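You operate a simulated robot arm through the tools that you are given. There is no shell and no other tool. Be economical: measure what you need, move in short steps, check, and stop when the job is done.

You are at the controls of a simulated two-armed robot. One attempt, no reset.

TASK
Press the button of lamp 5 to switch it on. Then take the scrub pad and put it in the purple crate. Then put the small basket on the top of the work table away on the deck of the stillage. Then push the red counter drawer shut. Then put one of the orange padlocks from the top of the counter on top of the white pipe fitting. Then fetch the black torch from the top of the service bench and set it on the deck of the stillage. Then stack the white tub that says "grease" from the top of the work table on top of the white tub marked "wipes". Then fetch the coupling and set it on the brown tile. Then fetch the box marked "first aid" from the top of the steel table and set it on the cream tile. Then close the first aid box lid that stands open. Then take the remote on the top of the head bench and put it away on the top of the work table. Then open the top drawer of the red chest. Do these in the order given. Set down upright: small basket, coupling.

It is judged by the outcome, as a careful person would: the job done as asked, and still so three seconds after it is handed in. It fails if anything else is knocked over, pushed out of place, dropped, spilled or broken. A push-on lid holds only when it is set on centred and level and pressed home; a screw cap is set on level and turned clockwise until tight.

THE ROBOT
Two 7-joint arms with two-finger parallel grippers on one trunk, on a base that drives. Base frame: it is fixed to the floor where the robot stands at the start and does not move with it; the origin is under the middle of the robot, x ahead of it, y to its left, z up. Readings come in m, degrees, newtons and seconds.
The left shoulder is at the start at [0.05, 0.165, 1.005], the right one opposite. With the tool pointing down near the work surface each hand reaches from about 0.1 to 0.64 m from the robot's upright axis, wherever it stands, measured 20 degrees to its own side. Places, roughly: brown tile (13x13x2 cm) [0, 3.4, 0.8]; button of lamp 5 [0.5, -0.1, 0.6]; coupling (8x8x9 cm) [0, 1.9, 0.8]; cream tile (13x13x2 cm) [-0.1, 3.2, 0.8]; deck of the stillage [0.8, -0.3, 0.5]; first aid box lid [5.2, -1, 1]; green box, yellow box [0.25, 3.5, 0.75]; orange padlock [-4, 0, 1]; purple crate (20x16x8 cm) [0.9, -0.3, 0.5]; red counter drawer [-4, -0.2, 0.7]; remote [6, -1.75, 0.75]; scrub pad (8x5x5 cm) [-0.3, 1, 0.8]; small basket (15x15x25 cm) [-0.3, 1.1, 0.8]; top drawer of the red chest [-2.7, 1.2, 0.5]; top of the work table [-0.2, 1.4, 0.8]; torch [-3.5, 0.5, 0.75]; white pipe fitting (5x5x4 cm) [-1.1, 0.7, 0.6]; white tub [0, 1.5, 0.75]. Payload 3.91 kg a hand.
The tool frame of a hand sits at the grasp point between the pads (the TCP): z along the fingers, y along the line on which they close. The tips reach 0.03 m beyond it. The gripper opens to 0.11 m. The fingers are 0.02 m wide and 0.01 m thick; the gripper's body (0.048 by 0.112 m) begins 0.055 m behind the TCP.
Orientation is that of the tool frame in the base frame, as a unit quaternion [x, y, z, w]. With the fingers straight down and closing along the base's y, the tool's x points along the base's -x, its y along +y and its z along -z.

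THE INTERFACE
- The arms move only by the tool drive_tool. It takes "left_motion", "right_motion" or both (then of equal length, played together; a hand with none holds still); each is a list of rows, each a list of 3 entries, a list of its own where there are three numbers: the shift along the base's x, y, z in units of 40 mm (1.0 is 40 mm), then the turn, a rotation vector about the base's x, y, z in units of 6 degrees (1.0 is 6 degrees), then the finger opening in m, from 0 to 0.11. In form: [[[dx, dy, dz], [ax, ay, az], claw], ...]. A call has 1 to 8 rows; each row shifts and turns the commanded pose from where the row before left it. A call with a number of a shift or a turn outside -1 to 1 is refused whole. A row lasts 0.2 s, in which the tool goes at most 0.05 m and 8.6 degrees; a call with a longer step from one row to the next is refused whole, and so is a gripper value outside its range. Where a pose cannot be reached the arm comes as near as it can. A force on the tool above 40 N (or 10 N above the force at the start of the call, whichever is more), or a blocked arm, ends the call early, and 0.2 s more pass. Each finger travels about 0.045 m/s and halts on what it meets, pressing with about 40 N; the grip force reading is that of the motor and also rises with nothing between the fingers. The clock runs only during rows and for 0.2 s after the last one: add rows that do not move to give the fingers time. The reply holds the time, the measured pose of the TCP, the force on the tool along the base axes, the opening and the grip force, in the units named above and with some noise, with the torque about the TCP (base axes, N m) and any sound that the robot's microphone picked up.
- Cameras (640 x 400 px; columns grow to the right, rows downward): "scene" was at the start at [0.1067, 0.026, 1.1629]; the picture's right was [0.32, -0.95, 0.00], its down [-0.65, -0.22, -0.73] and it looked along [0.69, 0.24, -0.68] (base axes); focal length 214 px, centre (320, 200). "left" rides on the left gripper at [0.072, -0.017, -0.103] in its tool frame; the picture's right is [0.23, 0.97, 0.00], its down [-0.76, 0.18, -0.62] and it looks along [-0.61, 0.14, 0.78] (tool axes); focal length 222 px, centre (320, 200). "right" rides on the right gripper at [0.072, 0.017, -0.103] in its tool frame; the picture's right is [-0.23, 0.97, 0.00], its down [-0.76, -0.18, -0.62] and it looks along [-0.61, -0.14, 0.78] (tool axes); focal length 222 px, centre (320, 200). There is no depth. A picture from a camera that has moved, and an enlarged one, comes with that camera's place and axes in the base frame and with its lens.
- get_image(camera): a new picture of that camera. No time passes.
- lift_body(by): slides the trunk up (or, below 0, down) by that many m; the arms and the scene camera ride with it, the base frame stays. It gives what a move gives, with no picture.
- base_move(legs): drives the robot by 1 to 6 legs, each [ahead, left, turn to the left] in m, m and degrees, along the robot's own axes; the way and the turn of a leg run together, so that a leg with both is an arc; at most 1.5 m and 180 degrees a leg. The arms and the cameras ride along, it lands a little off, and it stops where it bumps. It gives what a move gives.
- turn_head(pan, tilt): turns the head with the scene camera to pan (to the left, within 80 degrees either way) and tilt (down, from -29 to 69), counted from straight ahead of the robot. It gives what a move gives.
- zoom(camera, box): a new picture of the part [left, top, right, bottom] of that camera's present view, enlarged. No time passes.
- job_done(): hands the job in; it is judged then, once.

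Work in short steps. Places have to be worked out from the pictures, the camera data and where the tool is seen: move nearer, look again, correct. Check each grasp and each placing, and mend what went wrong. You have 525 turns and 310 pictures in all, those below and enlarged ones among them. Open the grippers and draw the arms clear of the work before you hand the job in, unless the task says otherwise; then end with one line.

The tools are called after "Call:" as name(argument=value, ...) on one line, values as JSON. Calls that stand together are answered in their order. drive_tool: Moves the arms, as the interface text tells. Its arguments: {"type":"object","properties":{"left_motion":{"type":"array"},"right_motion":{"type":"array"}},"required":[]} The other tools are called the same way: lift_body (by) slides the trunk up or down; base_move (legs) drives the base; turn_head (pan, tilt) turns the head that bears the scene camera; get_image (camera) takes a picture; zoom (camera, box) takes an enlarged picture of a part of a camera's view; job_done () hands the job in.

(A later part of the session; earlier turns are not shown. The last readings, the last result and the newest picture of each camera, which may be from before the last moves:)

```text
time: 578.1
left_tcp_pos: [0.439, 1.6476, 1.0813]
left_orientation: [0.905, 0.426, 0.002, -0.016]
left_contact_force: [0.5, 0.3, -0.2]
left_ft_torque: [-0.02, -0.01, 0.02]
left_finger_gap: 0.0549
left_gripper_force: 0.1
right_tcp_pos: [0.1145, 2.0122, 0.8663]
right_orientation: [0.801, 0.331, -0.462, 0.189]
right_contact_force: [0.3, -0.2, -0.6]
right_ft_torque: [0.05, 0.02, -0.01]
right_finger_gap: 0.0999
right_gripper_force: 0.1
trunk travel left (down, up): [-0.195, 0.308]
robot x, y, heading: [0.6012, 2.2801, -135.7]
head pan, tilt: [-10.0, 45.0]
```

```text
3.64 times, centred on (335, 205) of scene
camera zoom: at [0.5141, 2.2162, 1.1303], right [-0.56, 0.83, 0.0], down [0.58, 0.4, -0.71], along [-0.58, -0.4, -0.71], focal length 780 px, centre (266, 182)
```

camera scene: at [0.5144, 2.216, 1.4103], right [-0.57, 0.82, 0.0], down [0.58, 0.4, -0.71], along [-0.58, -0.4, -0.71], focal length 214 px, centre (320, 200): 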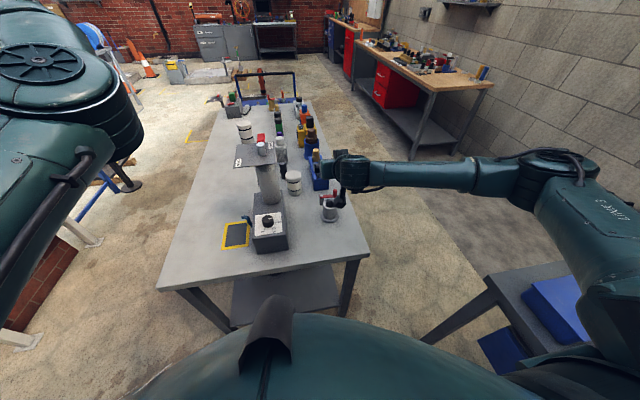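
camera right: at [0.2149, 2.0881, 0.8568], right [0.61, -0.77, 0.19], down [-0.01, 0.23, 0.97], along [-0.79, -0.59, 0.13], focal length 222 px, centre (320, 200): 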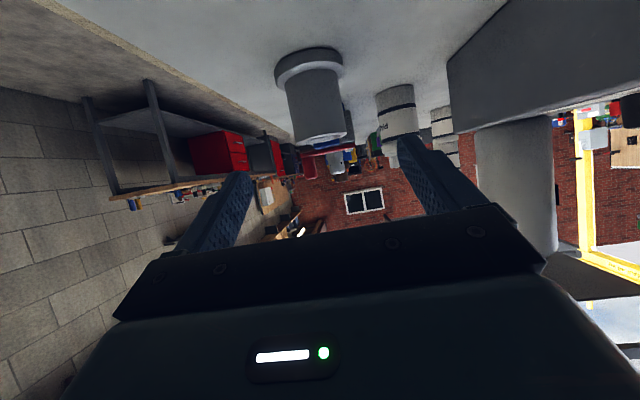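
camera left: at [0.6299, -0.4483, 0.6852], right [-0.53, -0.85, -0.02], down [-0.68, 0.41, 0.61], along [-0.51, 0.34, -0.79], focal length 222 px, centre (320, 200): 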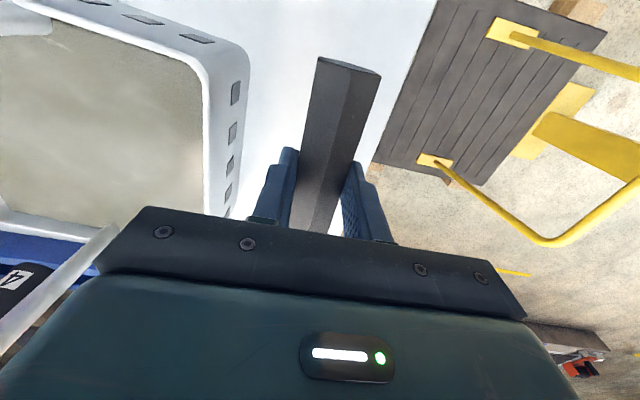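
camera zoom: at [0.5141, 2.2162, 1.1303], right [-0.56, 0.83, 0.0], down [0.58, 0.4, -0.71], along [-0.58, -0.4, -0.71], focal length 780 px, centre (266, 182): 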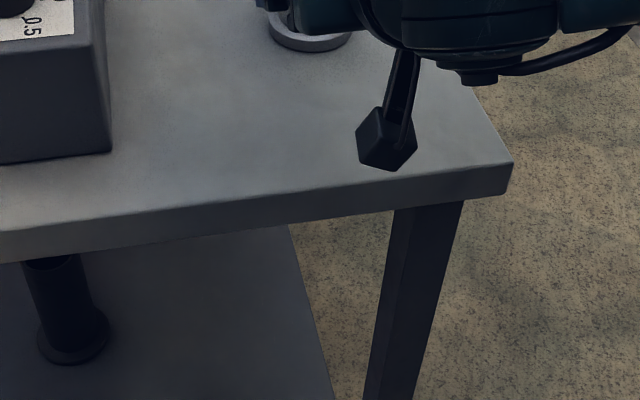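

The coupling is centred between the fingers ahead. I advance along the finger direction and close.

Call:
drive_tool(right_motion=[[[-0.5, -0.47, -0.42], [0, 0, 0], 0.1], [[-0.5, -0.47, -0.42], [0, 0, 0], 0.1], [[-0.5, -0.47, -0.42], [0, 0, 0], 0.1], [[-0.48, -0.45, -0.4], [0, 0, 0], 0.1]])

Call:
get_image(camera="right")

```text
time: 579.1
left_tcp_pos: [0.4386, 1.6469, 1.0808]
left_orientation: [0.905, 0.425, 0.003, -0.017]
left_contact_force: [-0.4, -0.2, 0.4]
left_ft_torque: [-0.05, 0.02, 0.01]
left_finger_gap: 0.0551
left_gripper_force: 0.0
right_tcp_pos: [0.035, 1.9365, 0.7996]
right_orientation: [0.8, 0.333, -0.461, 0.191]
right_contact_force: [-1.0, 0.4, -0.2]
right_ft_torque: [0.01, -0.02, 0.01]
right_finger_gap: 0.0999
right_gripper_force: 0.0
trunk travel left (down, up): [-0.195, 0.308]
robot x, y, heading: [0.6028, 2.2826, -135.5]
head pan, tilt: [-10.0, 45.0]
```

```text
94 pictures are left
camera right: at [0.1348, 2.0143, 0.7888], right [0.61, -0.77, 0.19], down [-0.01, 0.23, 0.97], along [-0.79, -0.59, 0.13], focal length 222 px, centre (320, 200)
```

right: 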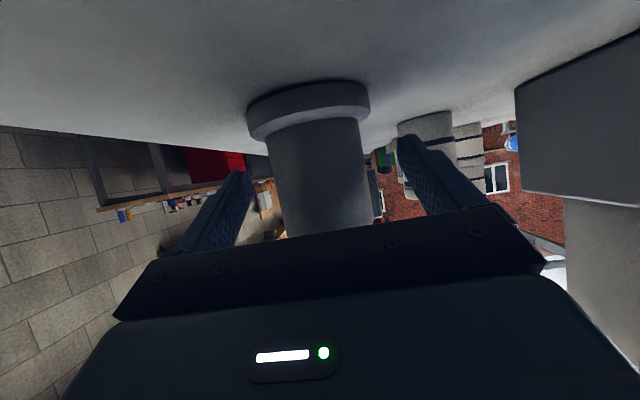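

Tube is between the fingers above the flange. Close, then lift.

Call:
drive_tool(right_motion=[[[0, 0, 0], [0, 0, 0], 0.04], [[0, 0, 0], [0, 0, 0], 0.04], [[0, 0, 0], [0, 0, 0], 0.04], [[0, 0, 0], [0, 0, 0], 0.04], [[0, 0, 0.3], [0, 0, 0], 0.04], [[0, 0, 0.7], [0, 0, 0], 0.04], [[0, 0, 0.9], [0, 0, 0], 0.04], [[0, 0, 0.9], [0, 0, 0], 0.04]])

Call:
get_image(camera="right")

```text
time: 580.9
left_tcp_pos: [0.4384, 1.6466, 1.0816]
left_orientation: [0.905, 0.425, 0.002, -0.016]
left_contact_force: [-1.2, 0.4, 0.4]
left_ft_torque: [0.0, -0.02, -0.01]
left_finger_gap: 0.0547
left_gripper_force: 0.2
right_tcp_pos: [0.03, 1.9374, 0.912]
right_orientation: [0.801, 0.333, -0.46, 0.189]
right_contact_force: [-0.9, 0.5, -3.3]
right_ft_torque: [0.02, 0.01, 0.0]
right_finger_gap: 0.0552
right_gripper_force: 40.0
trunk travel left (down, up): [-0.195, 0.308]
robot x, y, heading: [0.6026, 2.2836, -135.4]
head pan, tilt: [-10.0, 45.0]
```

```text
93 pictures are left
camera right: at [0.1312, 2.0148, 0.9018], right [0.61, -0.77, 0.19], down [-0.01, 0.23, 0.97], along [-0.79, -0.59, 0.13], focal length 222 px, centre (320, 200)
```

right: 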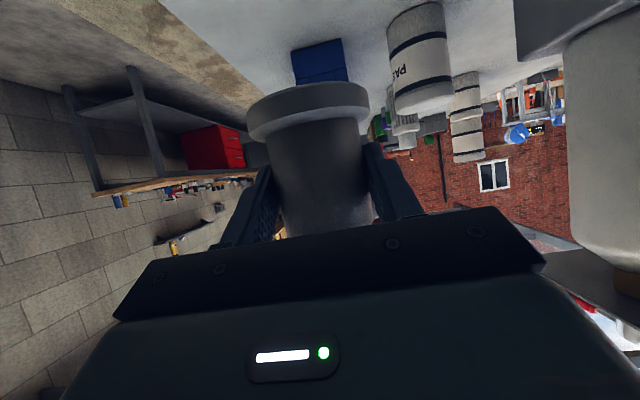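

Coupling gripped upright. I raise the trunk and turn to the steel table, moving to about 0.25 m from its edge.

Call:
lift_body(by=0.15)

Call:
base_move(legs=[[-0.05, 0, 0], [0, 0, -90], [0.1, -0.17, 0], [0.24, 0, 0]])

Call:
turn_head(pan=0, tilt=40)

Call:
get_image(camera="scene")

```text
time: 582.6
left_tcp_pos: [0.4372, 1.6474, 1.2311]
left_orientation: [0.905, 0.424, 0.002, -0.016]
left_contact_force: [-0.1, -0.1, -1.2]
left_ft_torque: [0.02, 0.03, 0.0]
left_finger_gap: 0.0552
left_gripper_force: 0.0
right_tcp_pos: [0.0307, 1.9376, 1.0604]
right_orientation: [0.801, 0.332, -0.461, 0.189]
right_contact_force: [0.5, -0.2, -2.8]
right_ft_torque: [0.03, -0.03, 0.02]
right_finger_gap: 0.0554
right_gripper_force: 40.3
trunk travel left (down, up): [-0.345, 0.158]
robot x, y, heading: [0.6046, 2.2839, -135.4]
head pan, tilt: [-10.0, 45.0]
```

```text
time: 590.0
left_tcp_pos: [-0.1089, 2.8547, 1.2308]
left_orientation: [0.939, -0.344, 0.012, -0.011]
left_contact_force: [-0.1, 0.2, 1.0]
left_ft_torque: [0.01, 0.01, -0.01]
left_finger_gap: 0.0549
left_gripper_force: 0.0
right_tcp_pos: [0.1861, 3.2602, 1.0615]
right_orientation: [0.8, -0.336, -0.458, -0.195]
right_contact_force: [-0.4, 0.6, -4.4]
right_ft_torque: [-0.05, -0.04, 0.0]
right_finger_gap: 0.0552
right_gripper_force: 40.2
trunk travel left (down, up): [-0.345, 0.158]
robot x, y, heading: [0.5233, 2.6812, 133.9]
head pan, tilt: [-10.0, 45.0]
```

```text
time: 590.7
left_tcp_pos: [-0.1079, 2.8542, 1.2307]
left_orientation: [0.939, -0.344, 0.013, -0.01]
left_contact_force: [-0.1, 0.3, 0.7]
left_ft_torque: [0.01, 0.02, -0.02]
left_finger_gap: 0.055
left_gripper_force: 0.0
right_tcp_pos: [0.1857, 3.2584, 1.0613]
right_orientation: [0.8, -0.336, -0.458, -0.195]
right_contact_force: [-0.8, -0.4, -2.1]
right_ft_torque: [-0.02, -0.07, 0.0]
right_finger_gap: 0.0552
right_gripper_force: 40.4
trunk travel left (down, up): [-0.345, 0.158]
robot x, y, heading: [0.5284, 2.6815, 133.6]
head pan, tilt: [0.0, 40.0]
```

```text
92 pictures are left
camera scene: at [0.4456, 2.7654, 1.2874], right [0.72, 0.69, 0.0], down [0.45, -0.46, -0.77], along [-0.53, 0.55, -0.64], focal length 214 px, centre (320, 200)
```

scene: 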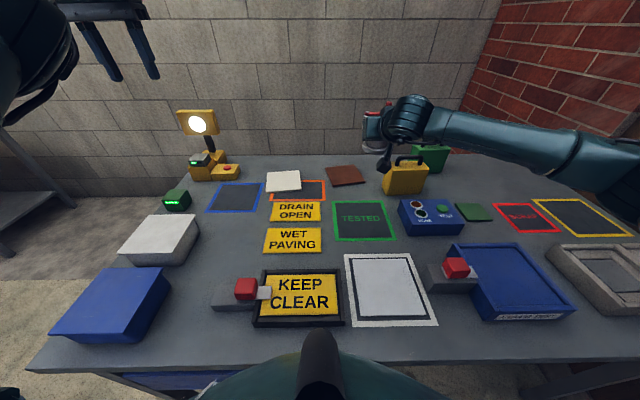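

Brown tile centre reads (0.002,3.378), 0.867 m ahead. I nudge the base 3 cm closer.

Call:
base_move(legs=[[0.04, 0, 0.5]])

Call:
drive_tool(right_motion=[[[-0.5, 0.1, 0], [0, 0, 0], 0.04], [[-0.7, 0.3, 0], [0, 0, 0], 0.04], [[-0.6, 0.4, 0], [0, 0, 0], 0.04], [[-0.6, 0.5, 0], [0, 0, 0], 0.04]])

```text
time: 591.5
left_tcp_pos: [-0.1174, 2.8567, 1.2309]
left_orientation: [0.941, -0.338, 0.014, -0.011]
left_contact_force: [0.5, -0.1, -0.5]
left_ft_torque: [0.02, 0.01, 0.01]
left_finger_gap: 0.0552
left_gripper_force: 0.0
right_tcp_pos: [0.1727, 3.2643, 1.0621]
right_orientation: [0.802, -0.331, -0.459, -0.192]
right_contact_force: [0.5, 0.0, -2.7]
right_ft_torque: [-0.02, -0.01, 0.02]
right_finger_gap: 0.0554
right_gripper_force: 39.4
trunk travel left (down, up): [-0.345, 0.158]
robot x, y, heading: [0.5171, 2.6957, 134.3]
head pan, tilt: [0.0, 40.0]
stopped in leg 1: the robot was blocked; the commanded pose is now the measured one
```

```text
time: 592.5
left_tcp_pos: [-0.1187, 2.8576, 1.2302]
left_orientation: [0.941, -0.339, 0.013, -0.01]
left_contact_force: [0.5, 0.0, -0.2]
left_ft_torque: [-0.02, -0.02, 0.0]
left_finger_gap: 0.0549
left_gripper_force: 0.1
right_tcp_pos: [0.0776, 3.3168, 1.0611]
right_orientation: [0.802, -0.33, -0.46, -0.192]
right_contact_force: [-0.4, -0.2, -3.2]
right_ft_torque: [-0.04, -0.07, -0.03]
right_finger_gap: 0.0554
right_gripper_force: 40.4
trunk travel left (down, up): [-0.345, 0.158]
robot x, y, heading: [0.52, 2.6917, 134.5]
head pan, tilt: [0.0, 40.0]
```

I lower the trunk 0.13 for level reach and extend toward the tile.

Call:
lift_body(by=-0.13)

Call:
drive_tool(right_motion=[[[-0.35, 0.33, 0], [0.35, 0.35, 0], 0.04], [[-0.35, 0.33, 0], [0.35, 0.35, 0], 0.04], [[-0.35, 0.33, 0], [0, 0, 0], 0.04], [[-0.35, 0.33, 0], [0, 0, 0], 0.04], [[-0.2, 0.2, 0], [0, 0, 0], 0.04]])

Call:
get_image(camera="scene")

Call:
get_image(camera="right")

```text
time: 594.1
left_tcp_pos: [-0.1174, 2.8564, 1.1014]
left_orientation: [0.941, -0.338, 0.013, -0.011]
left_contact_force: [0.6, 0.7, -0.2]
left_ft_torque: [-0.03, 0.01, 0.01]
left_finger_gap: 0.0549
left_gripper_force: 0.1
right_tcp_pos: [0.0782, 3.3154, 0.9309]
right_orientation: [0.801, -0.331, -0.46, -0.192]
right_contact_force: [-0.4, -0.2, -2.8]
right_ft_torque: [-0.03, -0.07, 0.03]
right_finger_gap: 0.0553
right_gripper_force: 39.5
trunk travel left (down, up): [-0.215, 0.288]
robot x, y, heading: [0.5206, 2.6909, 134.5]
head pan, tilt: [0.0, 40.0]
```

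```text
time: 595.3
left_tcp_pos: [-0.1183, 2.8561, 1.1016]
left_orientation: [0.941, -0.338, 0.013, -0.01]
left_contact_force: [-0.6, 0.6, -0.1]
left_ft_torque: [-0.02, -0.02, 0.01]
left_finger_gap: 0.055
left_gripper_force: 0.1
right_tcp_pos: [0.026, 3.3648, 0.9319]
right_orientation: [0.776, -0.321, -0.501, -0.209]
right_contact_force: [-1.1, -0.1, -3.0]
right_ft_torque: [-0.06, -0.02, 0.0]
right_finger_gap: 0.055
right_gripper_force: 40.1
right hand out of reach, approached as far as the arm can: row 4, 5
trunk travel left (down, up): [-0.215, 0.288]
robot x, y, heading: [0.5195, 2.6931, 134.3]
head pan, tilt: [0.0, 40.0]
```

```text
91 pictures are left
camera scene: at [0.4375, 2.7741, 1.1574], right [0.71, 0.7, 0.0], down [0.45, -0.46, -0.77], along [-0.54, 0.55, -0.64], focal length 214 px, centre (320, 200)
```

scene: 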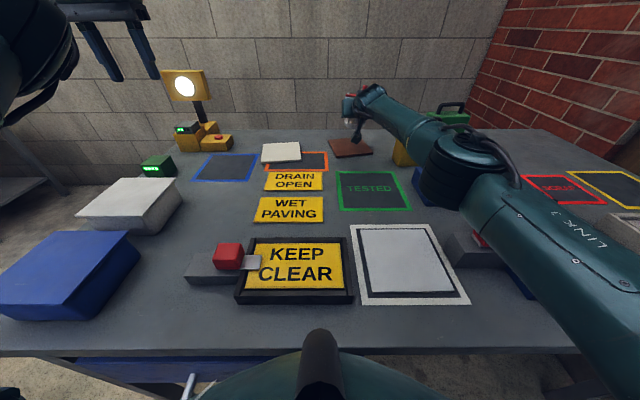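

```text
90 pictures are left
camera right: at [0.1011, 3.2646, 0.9078], right [-0.75, -0.62, 0.2], down [0.3, -0.06, 0.95], along [-0.58, 0.78, 0.23], focal length 222 px, centre (320, 200)
```

right: 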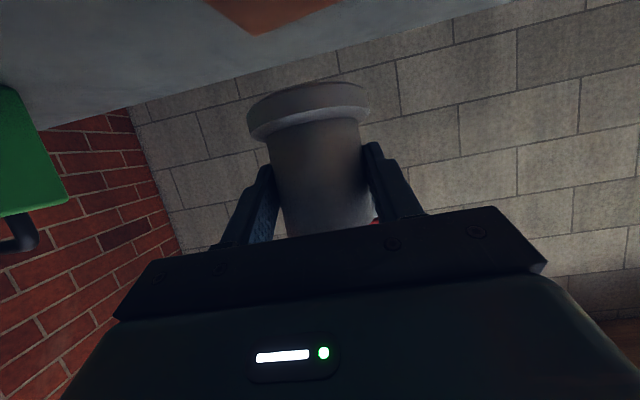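

The tile centre is ~(-0.003,3.38); I'm 2 cm short of centre, which still fits the tile. I restore the 60° pitch (coupling upright) while pressing forward.

Call:
drive_tool(right_motion=[[[-0.1, 0.1, -0.2], [-0.35, -0.35, 0], 0.04], [[-0.1, 0.1, -0.2], [-0.35, -0.35, 0], 0.04], [[-0.1, 0.1, -0.3], [0, 0, 0], 0.04], [[-0.1, 0.1, -0.3], [0, 0, 0], 0.04]])

Call:
zoom(camera="scene", box=[300, 70, 420, 180])

Call:
get_image(camera="right")

```text
time: 596.3
left_tcp_pos: [-0.1182, 2.8573, 1.1012]
left_orientation: [0.941, -0.338, 0.013, -0.01]
left_contact_force: [-0.1, 0.1, 0.5]
left_ft_torque: [-0.01, -0.02, -0.03]
left_finger_gap: 0.0549
left_gripper_force: 0.0
right_tcp_pos: [0.0317, 3.3659, 0.9025]
right_orientation: [0.79, -0.326, -0.48, -0.2]
right_contact_force: [0.6, 0.2, -2.5]
right_ft_torque: [-0.05, -0.02, -0.03]
right_finger_gap: 0.055
right_gripper_force: 39.8
right hand out of reach, approached as far as the arm can: row 1, 2, 3, 4
trunk travel left (down, up): [-0.215, 0.288]
robot x, y, heading: [0.521, 2.6904, 134.4]
head pan, tilt: [0.0, 40.0]
```

```text
3.64 times, centred on (360, 125) of scene
camera zoom: at [0.438, 2.7746, 1.1575], right [0.71, 0.7, 0.0], down [0.45, -0.46, -0.77], along [-0.54, 0.55, -0.64], focal length 780 px, centre (174, 473)
```

zoom: 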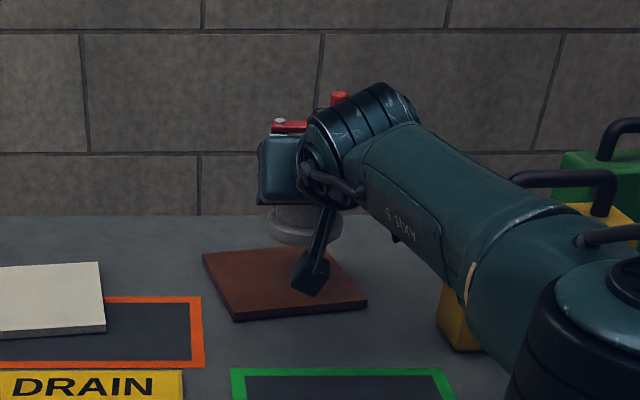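

```text
88 pictures are left
camera right: at [0.1076, 3.2655, 0.8863], right [-0.76, -0.61, 0.2], down [0.27, -0.02, 0.96], along [-0.59, 0.79, 0.18], focal length 222 px, centre (320, 200)
```

right: 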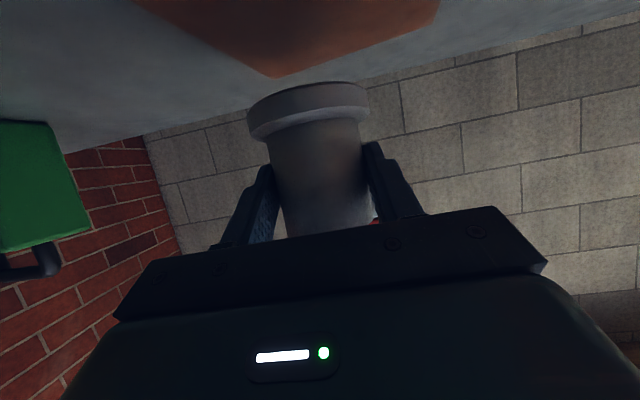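

I'm ~2.7 cm short of the tile centre, marginal. Turning the base left brings my right shoulder forward; I raise the hand slightly and try a 12° turn.

Call:
drive_tool(right_motion=[[[0.3, -0.3, 0.7], [0, 0, 0], 0.04], [[0.3, -0.3, 0.5], [0, 0, 0], 0.04]])

Call:
base_move(legs=[[0, 0, 12]])

```text
time: 596.9
left_tcp_pos: [-0.1172, 2.8565, 1.1004]
left_orientation: [0.941, -0.338, 0.013, -0.01]
left_contact_force: [-0.2, 0.7, -0.3]
left_ft_torque: [0.04, 0.03, 0.0]
left_finger_gap: 0.055
left_gripper_force: 0.1
right_tcp_pos: [0.0553, 3.3417, 0.9501]
right_orientation: [0.789, -0.326, -0.48, -0.201]
right_contact_force: [0.3, -0.3, -3.3]
right_ft_torque: [-0.06, -0.02, -0.05]
right_finger_gap: 0.0554
right_gripper_force: 40.6
trunk travel left (down, up): [-0.215, 0.288]
robot x, y, heading: [0.5193, 2.694, 134.6]
head pan, tilt: [0.0, 40.0]
```

```text
time: 597.7
left_tcp_pos: [-0.1215, 2.8369, 1.1007]
left_orientation: [0.946, -0.324, 0.015, -0.01]
left_contact_force: [0.3, 0.0, 0.0]
left_ft_torque: [0.0, -0.02, 0.01]
left_finger_gap: 0.0553
left_gripper_force: 0.1
right_tcp_pos: [0.0369, 3.3294, 0.9471]
right_orientation: [0.795, -0.314, -0.481, -0.193]
right_contact_force: [0.2, 0.3, -3.0]
right_ft_torque: [-0.09, -0.03, 0.01]
right_finger_gap: 0.0553
right_gripper_force: 39.8
trunk travel left (down, up): [-0.215, 0.288]
robot x, y, heading: [0.5206, 2.6922, 136.2]
head pan, tilt: [0.0, 40.0]
stopped in leg 1: the robot was blocked; the commanded pose is now the measured one
```

No gain that way. I place it on the near part of the tile: set exact pitch, move to the best reachable point, and check.

Call:
drive_tool(right_motion=[[[0, 0.2, -0.3], [-0.28, -0.28, 0], 0.04], [[-0.14, 0.28, -0.4], [0, 0, 0], 0.04], [[-0.14, 0.28, -0.4], [0, 0, 0], 0.04]])

Call:
zoom(camera="scene", box=[300, 70, 420, 180])

```text
time: 598.5
left_tcp_pos: [-0.1213, 2.8378, 1.1012]
left_orientation: [0.946, -0.324, 0.013, -0.01]
left_contact_force: [0.5, -0.2, 0.3]
left_ft_torque: [0.01, 0.02, -0.01]
left_finger_gap: 0.0548
left_gripper_force: 0.0
right_tcp_pos: [0.0254, 3.361, 0.9046]
right_orientation: [0.804, -0.319, -0.465, -0.188]
right_contact_force: [-0.1, 0.7, -2.1]
right_ft_torque: [-0.03, -0.04, -0.03]
right_finger_gap: 0.0552
right_gripper_force: 40.0
trunk travel left (down, up): [-0.215, 0.288]
robot x, y, heading: [0.5196, 2.6905, 136.2]
head pan, tilt: [0.0, 40.0]
```

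```text
3.64 times, centred on (360, 125) of scene
camera zoom: at [0.4361, 2.7716, 1.1574], right [0.69, 0.72, 0.0], down [0.46, -0.44, -0.77], along [-0.55, 0.53, -0.64], focal length 780 px, centre (174, 473)
```

zoom: 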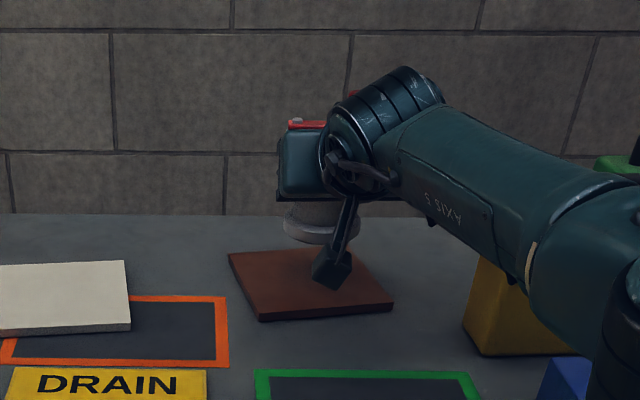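

Still within reach. I extend 2 cm further while lowering.

Call:
drive_tool(right_motion=[[[-0.18, 0.17, -0.2], [0, 0, 0], 0.04], [[-0.18, 0.17, -0.3], [0, 0, 0], 0.04], [[-0.1, 0.1, -0.3], [0, 0, 0], 0.04]])

Call:
zoom(camera="scene", box=[300, 70, 420, 180])

Call:
zoom(camera="right", box=[120, 0, 520, 250])

```text
time: 599.3
left_tcp_pos: [-0.1209, 2.8381, 1.1006]
left_orientation: [0.946, -0.324, 0.012, -0.011]
left_contact_force: [-0.3, 0.3, -0.7]
left_ft_torque: [0.02, 0.01, 0.01]
left_finger_gap: 0.055
left_gripper_force: 0.0
right_tcp_pos: [0.0261, 3.3623, 0.8817]
right_orientation: [0.804, -0.32, -0.465, -0.187]
right_contact_force: [0.7, -0.1, -3.6]
right_ft_torque: [-0.03, -0.05, 0.0]
right_finger_gap: 0.055
right_gripper_force: 39.6
right hand out of reach, approached as far as the arm can: row 1, 2, 3
trunk travel left (down, up): [-0.215, 0.288]
robot x, y, heading: [0.5176, 2.6912, 136.4]
head pan, tilt: [0.0, 40.0]
```

```text
3.64 times, centred on (360, 125) of scene
camera zoom: at [0.4364, 2.7716, 1.1575], right [0.69, 0.72, 0.0], down [0.46, -0.44, -0.77], along [-0.55, 0.53, -0.64], focal length 780 px, centre (174, 473)
```

zoom: 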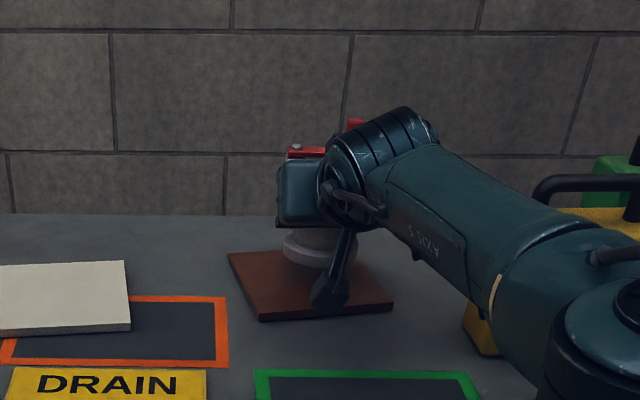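

```text
1.60 times, centred on (320, 125) of right
camera zoom: at [0.1045, 3.2633, 0.8698], right [-0.75, -0.63, 0.19], down [0.24, 0.01, 0.97], along [-0.62, 0.78, 0.14], focal length 355 px, centre (320, 320)
```

zoom: 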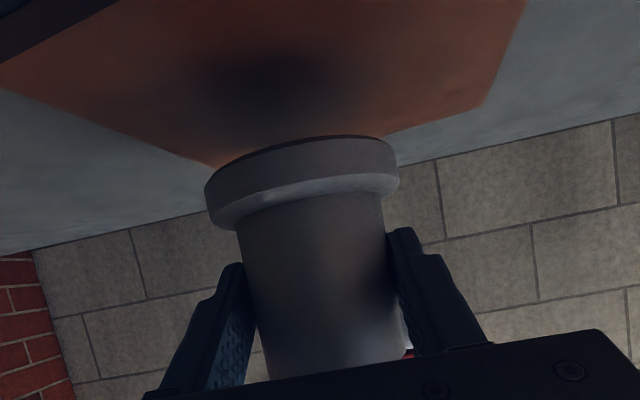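

The flange is over the tile. I lower gently to contact.

Call:
drive_tool(right_motion=[[[0, 0, -0.4], [0, 0, 0], 0.04], [[0, 0, -0.3], [0, 0, 0], 0.04], [[0, 0, -0.2], [0, 0, 0], 0.04], [[0, 0, -0.1], [0, 0, 0], 0.04]])

Call:
zoom(camera="scene", box=[300, 70, 420, 180])

```text
time: 600.3
left_tcp_pos: [-0.1183, 2.8368, 1.1022]
left_orientation: [0.946, -0.324, 0.012, -0.01]
left_contact_force: [0.7, -0.3, 0.4]
left_ft_torque: [-0.02, -0.02, -0.01]
left_finger_gap: 0.0549
left_gripper_force: 0.1
right_tcp_pos: [0.0282, 3.3587, 0.8467]
right_orientation: [0.801, -0.318, -0.471, -0.188]
right_contact_force: [-4.0, 3.4, 24.3]
right_ft_torque: [-0.31, 0.18, -0.04]
right_finger_gap: 0.0548
right_gripper_force: 40.2
right hand out of reach, approached as far as the arm can: row 3
trunk travel left (down, up): [-0.215, 0.288]
robot x, y, heading: [0.5194, 2.6927, 136.4]
head pan, tilt: [0.0, 40.0]
```

```text
3.64 times, centred on (360, 125) of scene
camera zoom: at [0.4381, 2.7695, 1.1581], right [0.69, 0.72, 0.0], down [0.46, -0.44, -0.77], along [-0.55, 0.53, -0.64], focal length 780 px, centre (174, 473)
```

zoom: 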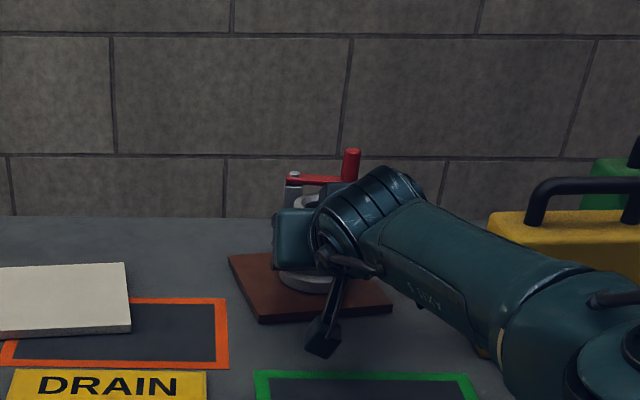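

Contact; the flange sits well within the tile. I release and withdraw backwards along the finger direction.

Call:
drive_tool(right_motion=[[[0, 0, 0], [0, 0, 0], 0.085], [[0, 0, 0], [0, 0, 0], 0.085], [[0.3, -0.3, 0.25], [0, 0, 0], 0.085], [[0.5, -0.5, 0.45], [0, 0, 0], 0.085], [[0.55, -0.55, 0.5], [0, 0, 0], 0.085], [[0.55, -0.55, 0.5], [0, 0, 0], 0.085], [[0.5, -0.5, 0.6], [0, 0, 0], 0.085]])

Call:
get_image(camera="scene")

```text
time: 601.9
left_tcp_pos: [-0.1206, 2.8374, 1.1014]
left_orientation: [0.946, -0.324, 0.013, -0.01]
left_contact_force: [-0.3, 0.1, 0.3]
left_ft_torque: [-0.01, 0.02, -0.02]
left_finger_gap: 0.0551
left_gripper_force: 0.0
right_tcp_pos: [0.1259, 3.2622, 0.9314]
right_orientation: [0.804, -0.319, -0.466, -0.187]
right_contact_force: [0.2, -0.1, 0.3]
right_ft_torque: [0.01, -0.04, 0.0]
right_finger_gap: 0.085
right_gripper_force: 0.1
trunk travel left (down, up): [-0.215, 0.288]
robot x, y, heading: [0.5213, 2.6938, 136.4]
head pan, tilt: [0.0, 40.0]
```

```text
83 pictures are left
camera scene: at [0.4368, 2.7712, 1.1575], right [0.69, 0.72, 0.0], down [0.46, -0.44, -0.77], along [-0.55, 0.53, -0.64], focal length 214 px, centre (320, 200)
```

scene: 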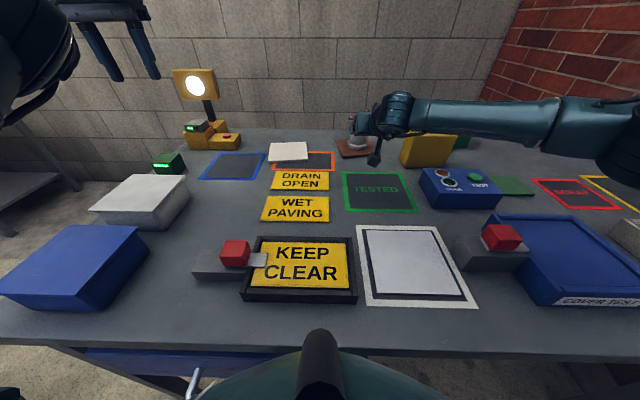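

Coupling stands on the brown tile. I move the right hand aside and zoom on the boxes to find "first aid".

Call:
drive_tool(right_motion=[[[0.4, -0.3, 0.9], [0, 0, 0], 0.085], [[0.4, -0.3, 0.9], [0, 0, 0], 0.085], [[0.4, -0.3, 0.9], [0, 0, 0], 0.085], [[0.3, -0.3, 0.9], [0, 0, 0], 0.085]])

Call:
zoom(camera="scene", box=[320, 90, 500, 200])

```text
time: 602.9
left_tcp_pos: [-0.1214, 2.8375, 1.1004]
left_orientation: [0.946, -0.324, 0.012, -0.011]
left_contact_force: [0.5, 0.1, 0.2]
left_ft_torque: [0.02, 0.01, -0.03]
left_finger_gap: 0.0549
left_gripper_force: 0.1
right_tcp_pos: [0.1866, 3.2149, 1.0775]
right_orientation: [0.804, -0.319, -0.466, -0.187]
right_contact_force: [0.2, -0.3, -1.3]
right_ft_torque: [-0.01, -0.01, 0.01]
right_finger_gap: 0.0849
right_gripper_force: 0.1
trunk travel left (down, up): [-0.215, 0.288]
robot x, y, heading: [0.5214, 2.6922, 136.6]
head pan, tilt: [0.0, 40.0]
```

```text
3.56 times, centred on (410, 145) of scene
camera zoom: at [0.4368, 2.7712, 1.1575], right [0.69, 0.72, 0.0], down [0.46, -0.44, -0.77], along [-0.55, 0.53, -0.64], focal length 763 px, centre (0, 396)
```

zoom: 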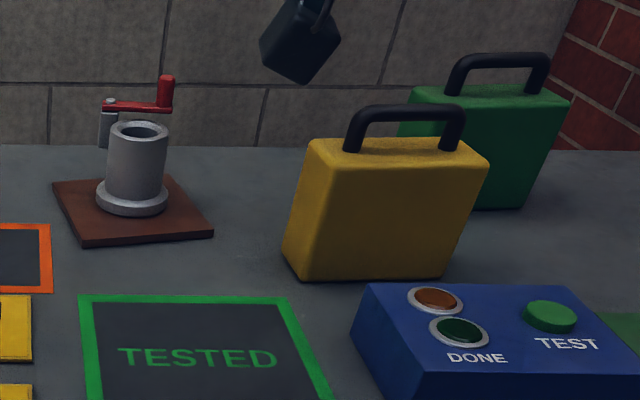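

Neither visible face has a label. I untilt the right hand and shift the base right to see the green box's front and sides.

Call:
drive_tool(right_motion=[[[0, 0, 0.3], [-0.69, -0.72, 0], 0.085], [[0, 0, 0.3], [-0.69, -0.72, 0], 0.085], [[0, 0, 0.3], [-0.69, -0.72, 0], 0.085], [[0, 0, 0], [-0.69, -0.72, 0], 0.085], [[0, 0, 0], [-0.69, -0.72, 0], 0.085], [[0, 0, 0], [-0.69, -0.72, 0], 0.085], [[0, 0, 0], [-0.69, -0.72, 0], 0.085], [[0, 0, 0], [-0.69, -0.72, 0], 0.085]])

Call:
drive_tool(right_motion=[[[0, 0, 0], [-0.69, -0.72, 0], 0.085], [[0, 0, 0], [-0.69, -0.72, 0], 0.085], [[0.4, -0.4, 0], [0, 0, 0], 0.085], [[0.4, -0.4, 0], [0, 0, 0], 0.085], [[0.4, -0.4, 0], [0, 0, 0], 0.085]])

Call:
base_move(legs=[[-0.15, 0, 0], [0, -0.55, 0]])

Call:
turn_head(pan=15, tilt=30)

Call:
get_image(camera="scene")

```text
time: 604.7
left_tcp_pos: [-0.1201, 2.8373, 1.1]
left_orientation: [0.946, -0.324, 0.013, -0.011]
left_contact_force: [-0.1, 0.1, 0.0]
left_ft_torque: [0.01, -0.04, 0.0]
left_finger_gap: 0.0549
left_gripper_force: 0.0
right_tcp_pos: [0.1835, 3.2165, 1.1108]
right_orientation: [0.924, -0.366, -0.101, -0.039]
right_contact_force: [-0.3, 0.7, -0.1]
right_ft_torque: [-0.01, -0.02, 0.0]
right_finger_gap: 0.0848
right_gripper_force: 0.0
trunk travel left (down, up): [-0.215, 0.288]
robot x, y, heading: [0.5153, 2.6967, 136.1]
head pan, tilt: [0.0, 40.0]
```

```text
time: 605.9
left_tcp_pos: [-0.1201, 2.8371, 1.101]
left_orientation: [0.946, -0.324, 0.012, -0.011]
left_contact_force: [0.6, -0.1, -1.0]
left_ft_torque: [0.0, 0.01, 0.0]
left_finger_gap: 0.0549
left_gripper_force: 0.0
right_tcp_pos: [0.2447, 3.1529, 1.1063]
right_orientation: [0.928, -0.37, -0.028, -0.01]
right_contact_force: [-0.1, 0.3, -0.1]
right_ft_torque: [0.02, -0.03, 0.02]
right_finger_gap: 0.0848
right_gripper_force: 0.0
right hand out of reach, approached as far as the arm can: row 1, 2
trunk travel left (down, up): [-0.215, 0.288]
robot x, y, heading: [0.5196, 2.6946, 136.4]
head pan, tilt: [0.0, 40.0]
```

```text
time: 610.2
left_tcp_pos: [0.3789, 3.137, 1.1006]
left_orientation: [0.946, -0.322, 0.013, -0.01]
left_contact_force: [-0.3, -0.9, -0.1]
left_ft_torque: [0.02, 0.0, -0.03]
left_finger_gap: 0.0549
left_gripper_force: 0.0
right_tcp_pos: [0.7441, 3.455, 1.1056]
right_orientation: [0.929, -0.368, -0.029, -0.01]
right_contact_force: [-0.2, -0.5, -0.3]
right_ft_torque: [0.02, 0.03, 0.01]
right_finger_gap: 0.0851
right_gripper_force: 0.1
trunk travel left (down, up): [-0.215, 0.288]
robot x, y, heading: [1.0198, 2.9964, 136.3]
head pan, tilt: [0.0, 40.0]
```

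```text
time: 610.9
left_tcp_pos: [0.3784, 3.1371, 1.1017]
left_orientation: [0.946, -0.322, 0.013, -0.01]
left_contact_force: [0.5, 0.8, 0.0]
left_ft_torque: [0.02, -0.01, 0.04]
left_finger_gap: 0.0551
left_gripper_force: 0.1
right_tcp_pos: [0.743, 3.4538, 1.1052]
right_orientation: [0.929, -0.368, -0.029, -0.009]
right_contact_force: [0.0, 0.5, -0.4]
right_ft_torque: [0.01, 0.03, -0.01]
right_finger_gap: 0.0851
right_gripper_force: 0.1
trunk travel left (down, up): [-0.215, 0.288]
robot x, y, heading: [1.0192, 2.9929, 136.5]
head pan, tilt: [15.0, 30.0]
```

```text
81 pictures are left
camera scene: at [0.919, 3.0577, 1.1728], right [0.48, 0.88, 0.0], down [0.44, -0.24, -0.87], along [-0.76, 0.41, -0.5], focal length 214 px, centre (320, 200)
```

scene: 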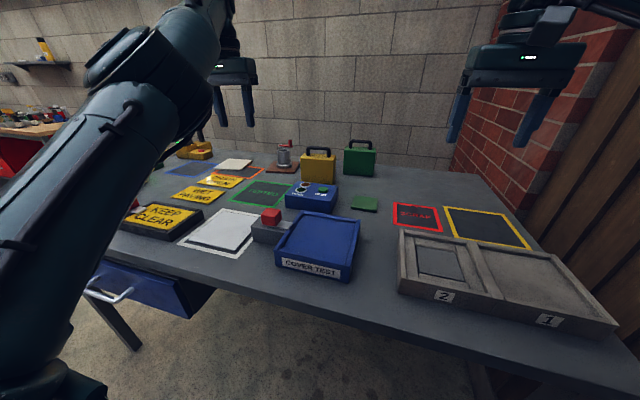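

I zoom on the two boxes from this side.

Call:
zoom(camera="scene", box=[270, 125, 400, 200])

Call:
get_image(camera="right")

```text
4.92 times, centred on (335, 162) of scene
camera zoom: at [0.919, 3.0577, 1.1728], right [0.48, 0.88, 0.0], down [0.44, -0.24, -0.87], along [-0.76, 0.41, -0.5], focal length 1056 px, centre (246, 385)
```

zoom: 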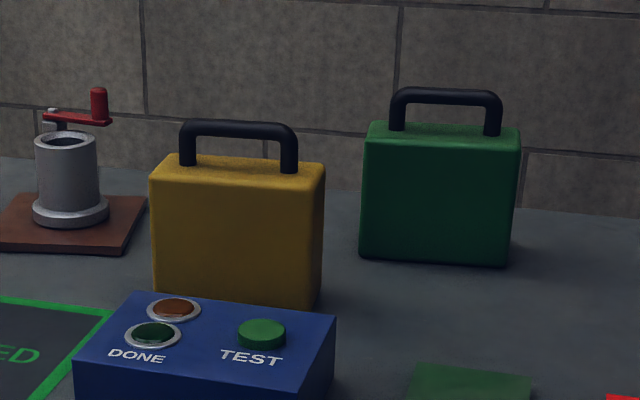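

```text
79 pictures are left
camera right: at [0.7888, 3.3888, 1.2049], right [-0.83, -0.55, 0.02], down [-0.4, 0.63, 0.67], along [-0.38, 0.55, -0.74], focal length 222 px, centre (320, 200)
```

right: 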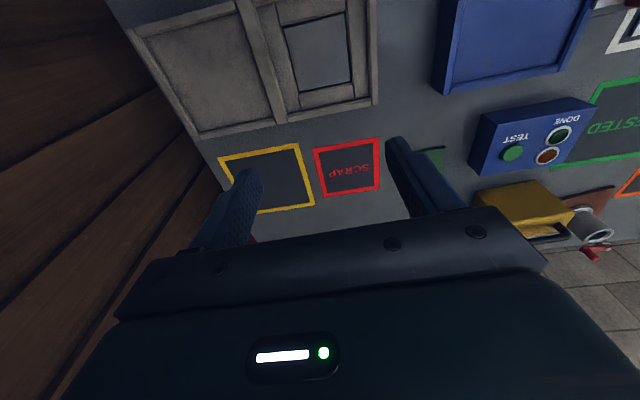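

Both fronts are blank, so labels must be on the backs. Handles: yellow (0.219,3.429,0.942), green (0.222,3.624,0.942). Here I'm right of the drawer, so I test whether the base can get closer to the edge.

Call:
base_move(legs=[[0, 0.12, 0], [0.12, 0, 0]])

Call:
base_move(legs=[[0.06, 0, 0]])

Call:
base_move(legs=[[0.06, 0, 0]])

```text
time: 613.0
left_tcp_pos: [0.2113, 3.1352, 1.1]
left_orientation: [0.946, -0.323, 0.012, -0.01]
left_contact_force: [0.1, 0.6, 0.4]
left_ft_torque: [0.01, -0.02, -0.03]
left_finger_gap: 0.055
left_gripper_force: 0.0
right_tcp_pos: [0.5776, 3.4524, 1.1049]
right_orientation: [0.929, -0.369, -0.029, -0.008]
right_contact_force: [-0.1, -0.1, -0.4]
right_ft_torque: [0.01, -0.03, 0.03]
right_finger_gap: 0.0851
right_gripper_force: 0.0
trunk travel left (down, up): [-0.215, 0.288]
robot x, y, heading: [0.8532, 2.991, 136.3]
head pan, tilt: [15.0, 30.0]
```

```text
time: 614.0
left_tcp_pos: [0.1692, 3.176, 1.1]
left_orientation: [0.946, -0.324, 0.014, -0.01]
left_contact_force: [-0.1, 0.4, 0.0]
left_ft_torque: [0.02, -0.01, 0.0]
left_finger_gap: 0.0553
left_gripper_force: 0.1
right_tcp_pos: [0.535, 3.4928, 1.106]
right_orientation: [0.929, -0.369, -0.028, -0.009]
right_contact_force: [-0.3, 0.4, -0.9]
right_ft_torque: [-0.06, -0.03, 0.02]
right_finger_gap: 0.085
right_gripper_force: 0.0
trunk travel left (down, up): [-0.215, 0.288]
robot x, y, heading: [0.8085, 3.0311, 136.2]
head pan, tilt: [15.0, 30.0]
```

```text
time: 614.9
left_tcp_pos: [0.1265, 3.2162, 1.1001]
left_orientation: [0.946, -0.324, 0.014, -0.01]
left_contact_force: [0.4, -0.1, -0.4]
left_ft_torque: [-0.02, 0.0, 0.01]
left_finger_gap: 0.055
left_gripper_force: 0.1
right_tcp_pos: [0.4933, 3.5335, 1.1061]
right_orientation: [0.929, -0.369, -0.028, -0.009]
right_contact_force: [0.0, -0.7, -0.3]
right_ft_torque: [0.03, -0.01, -0.02]
right_finger_gap: 0.085
right_gripper_force: 0.0
trunk travel left (down, up): [-0.215, 0.288]
robot x, y, heading: [0.7689, 3.0751, 136.2]
head pan, tilt: [15.0, 30.0]
```

Here the base reaches within 0.12 m of the edge. I try another 5 cm.

Call:
base_move(legs=[[0.06, 0, 0]])

Call:
turn_head(pan=10, tilt=40)

Call:
get_image(camera="scene")

```text
time: 615.8
left_tcp_pos: [0.1197, 3.231, 1.1015]
left_orientation: [0.944, -0.328, 0.012, -0.011]
left_contact_force: [0.5, 0.6, 0.3]
left_ft_torque: [0.02, 0.01, -0.02]
left_finger_gap: 0.055
left_gripper_force: 0.0
right_tcp_pos: [0.489, 3.5436, 1.1074]
right_orientation: [0.926, -0.375, -0.031, -0.01]
right_contact_force: [0.5, 0.4, 0.5]
right_ft_torque: [-0.01, 0.0, 0.02]
right_finger_gap: 0.0849
right_gripper_force: 0.0
trunk travel left (down, up): [-0.215, 0.288]
robot x, y, heading: [0.755, 3.0831, 135.5]
head pan, tilt: [15.0, 30.0]
stopped in leg 1: the robot was blocked; the commanded pose is now the measured one
```

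```text
time: 616.5
left_tcp_pos: [0.1194, 3.2297, 1.1057]
left_orientation: [0.945, -0.327, 0.01, -0.012]
left_contact_force: [0.6, -0.1, 0.0]
left_ft_torque: [-0.01, -0.01, 0.04]
left_finger_gap: 0.055
left_gripper_force: 0.1
right_tcp_pos: [0.4891, 3.5429, 1.1096]
right_orientation: [0.927, -0.375, -0.032, -0.011]
right_contact_force: [0.3, 0.5, 0.3]
right_ft_torque: [0.01, -0.01, 0.01]
right_finger_gap: 0.085
right_gripper_force: 0.0
trunk travel left (down, up): [-0.215, 0.288]
robot x, y, heading: [0.7572, 3.0847, 136.0]
head pan, tilt: [10.0, 40.0]
```

```text
78 pictures are left
camera scene: at [0.669, 3.1463, 1.1583], right [0.56, 0.83, 0.0], down [0.53, -0.35, -0.77], along [-0.64, 0.44, -0.63], focal length 214 px, centre (320, 200)
```

scene: 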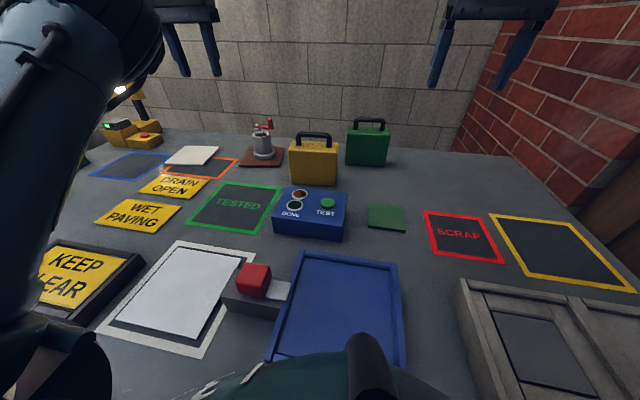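

d≈0.10 now; the yellow handle is 0.63 m ahead, 0.13 left — within the left hand's vertical reach. I'll lift the yellow box by its handle with the left hand to see its back.

Call:
drive_tool(left_motion=[[[0.3, 0.5, -0.1], [0, 0, 0], 0.11], [[0.4, 0.8, -0.2], [0, 0, 0], 0.11], [[0.4, 0.8, -0.2], [0, 0, 0], 0.11], [[0.45, 0.9, -0.2], [0, 0, 0], 0.11], [[0.45, 0.9, -0.2], [0, 0, 0], 0.11], [[0.45, 0.9, -0.2], [0, 0, 0], 0.11]])

Call:
get_image(camera="left")

Call:
zoom(camera="scene", box=[230, 80, 410, 200])

```text
time: 617.9
left_tcp_pos: [0.234, 3.3993, 1.0536]
left_orientation: [0.945, -0.327, 0.009, -0.012]
left_contact_force: [0.1, 0.1, -0.6]
left_ft_torque: [0.01, 0.0, -0.02]
left_finger_gap: 0.1099
left_gripper_force: 0.1
left hand out of reach, approached as far as the arm can: row 4, 5, 6
right_tcp_pos: [0.4894, 3.5417, 1.11]
right_orientation: [0.927, -0.373, -0.033, -0.011]
right_contact_force: [0.5, 0.4, -0.1]
right_ft_torque: [0.0, 0.03, 0.01]
right_finger_gap: 0.0852
right_gripper_force: 0.0
trunk travel left (down, up): [-0.215, 0.288]
robot x, y, heading: [0.7551, 3.0853, 135.9]
head pan, tilt: [10.0, 40.0]
```

```text
77 pictures are left
camera left: at [0.2973, 3.3665, 1.158], right [-0.42, -0.91, -0.03], down [-0.73, 0.32, 0.61], along [-0.54, 0.28, -0.79], focal length 222 px, centre (320, 200)
```

left: 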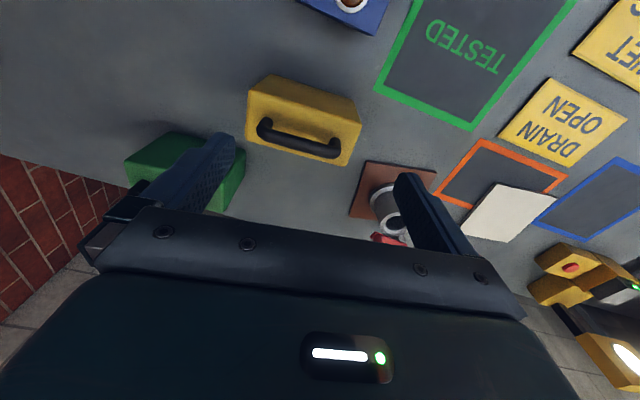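

```text
3.33 times, centred on (320, 140) of scene
camera zoom: at [0.6696, 3.1461, 1.1587], right [0.56, 0.83, 0.0], down [0.52, -0.35, -0.77], along [-0.64, 0.44, -0.63], focal length 715 px, centre (320, 400)
```

zoom: 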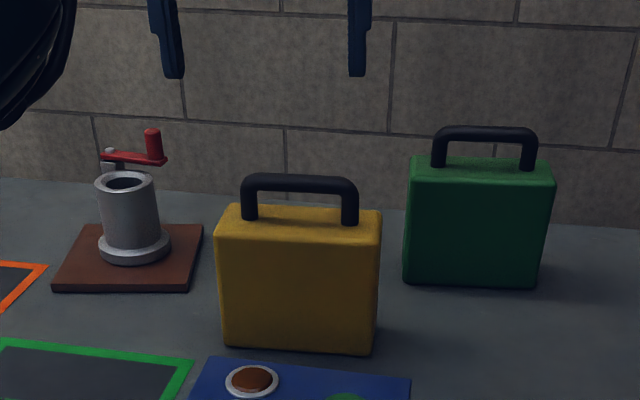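

Handle centre reads (0.227,3.428). I lower toward it with a slight yaw correction (reach is better lower).

Call:
drive_tool(left_motion=[[[0, 0, -0.6], [0, 0, -0.8], 0.11], [[0, 0, -0.6], [0, 0, -0.8], 0.11], [[-0.1, 0.35, -0.4], [0, 0, 0], 0.11], [[-0.1, 0.35, -0.3], [0, 0, 0], 0.11]])

Call:
get_image(camera="left")

Call:
zoom(camera="scene", box=[230, 80, 410, 200])

```text
time: 618.9
left_tcp_pos: [0.2227, 3.4263, 0.9757]
left_orientation: [0.914, -0.405, 0.01, -0.011]
left_contact_force: [0.2, 0.2, 0.3]
left_ft_torque: [0.01, 0.02, 0.0]
left_finger_gap: 0.11
left_gripper_force: 0.1
left hand out of reach, approached as far as the arm can: row 1, 2, 3, 4
right_tcp_pos: [0.4884, 3.5428, 1.1098]
right_orientation: [0.927, -0.373, -0.033, -0.011]
right_contact_force: [0.4, 0.2, 0.1]
right_ft_torque: [0.06, 0.03, -0.02]
right_finger_gap: 0.0851
right_gripper_force: 0.1
trunk travel left (down, up): [-0.215, 0.288]
robot x, y, heading: [0.755, 3.0841, 135.8]
head pan, tilt: [10.0, 40.0]
```

```text
75 pictures are left
camera left: at [0.2809, 3.3833, 1.0785], right [-0.57, -0.82, -0.02], down [-0.66, 0.44, 0.61], along [-0.49, 0.36, -0.79], focal length 222 px, centre (320, 200)
```

left: 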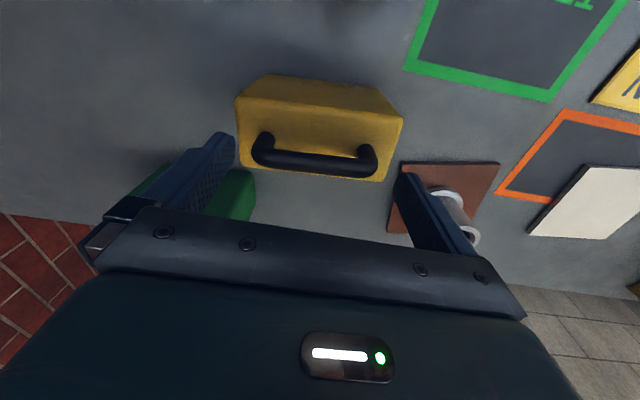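

```text
3.33 times, centred on (320, 140) of scene
camera zoom: at [0.6696, 3.1461, 1.1588], right [0.56, 0.83, 0.0], down [0.53, -0.35, -0.77], along [-0.64, 0.44, -0.63], focal length 715 px, centre (320, 400)
```

zoom: 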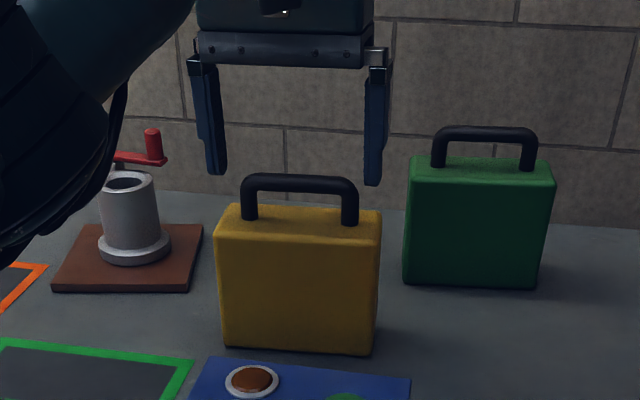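

Aligned over the handle. I descend 3 cm and close on the handle's posts.

Call:
drive_tool(left_motion=[[[0.06, 0.03, -0.4], [0, 0, 0], 0.11], [[0.04, 0.02, -0.37], [0, 0, 0], 0.11], [[0, 0, 0], [0, 0, 0], 0.05], [[0, 0, 0], [0, 0, 0], 0.05], [[0, 0, 0], [0, 0, 0], 0.05], [[0, 0, 0], [0, 0, 0], 0.05]])

Call:
zoom(camera="scene", box=[230, 80, 410, 200])

```text
time: 620.3
left_tcp_pos: [0.2205, 3.4322, 0.9469]
left_orientation: [0.914, -0.405, 0.01, -0.01]
left_contact_force: [-1.1, 0.1, 0.6]
left_ft_torque: [-0.19, 0.25, -0.05]
left_finger_gap: 0.0931
left_gripper_force: 40.3
left hand out of reach, approached as far as the arm can: row 1
right_tcp_pos: [0.4889, 3.543, 1.1102]
right_orientation: [0.927, -0.373, -0.033, -0.011]
right_contact_force: [0.7, -0.1, -0.5]
right_ft_torque: [-0.01, -0.01, 0.01]
right_finger_gap: 0.0849
right_gripper_force: 0.0
trunk travel left (down, up): [-0.215, 0.288]
robot x, y, heading: [0.7536, 3.086, 135.9]
head pan, tilt: [10.0, 40.0]
```

```text
3.33 times, centred on (320, 140) of scene
camera zoom: at [0.6696, 3.1461, 1.159], right [0.56, 0.83, 0.0], down [0.52, -0.35, -0.77], along [-0.64, 0.44, -0.63], focal length 715 px, centre (320, 400)
```

zoom: 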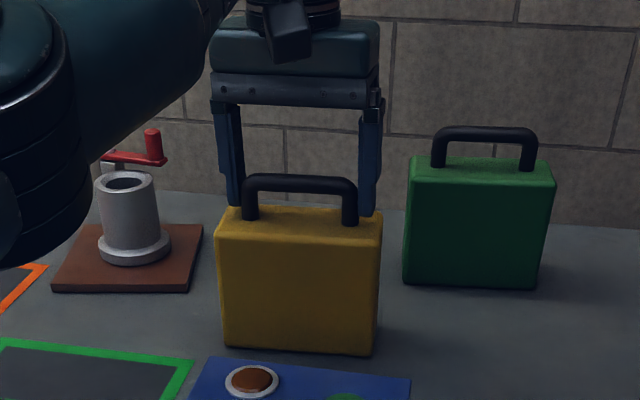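

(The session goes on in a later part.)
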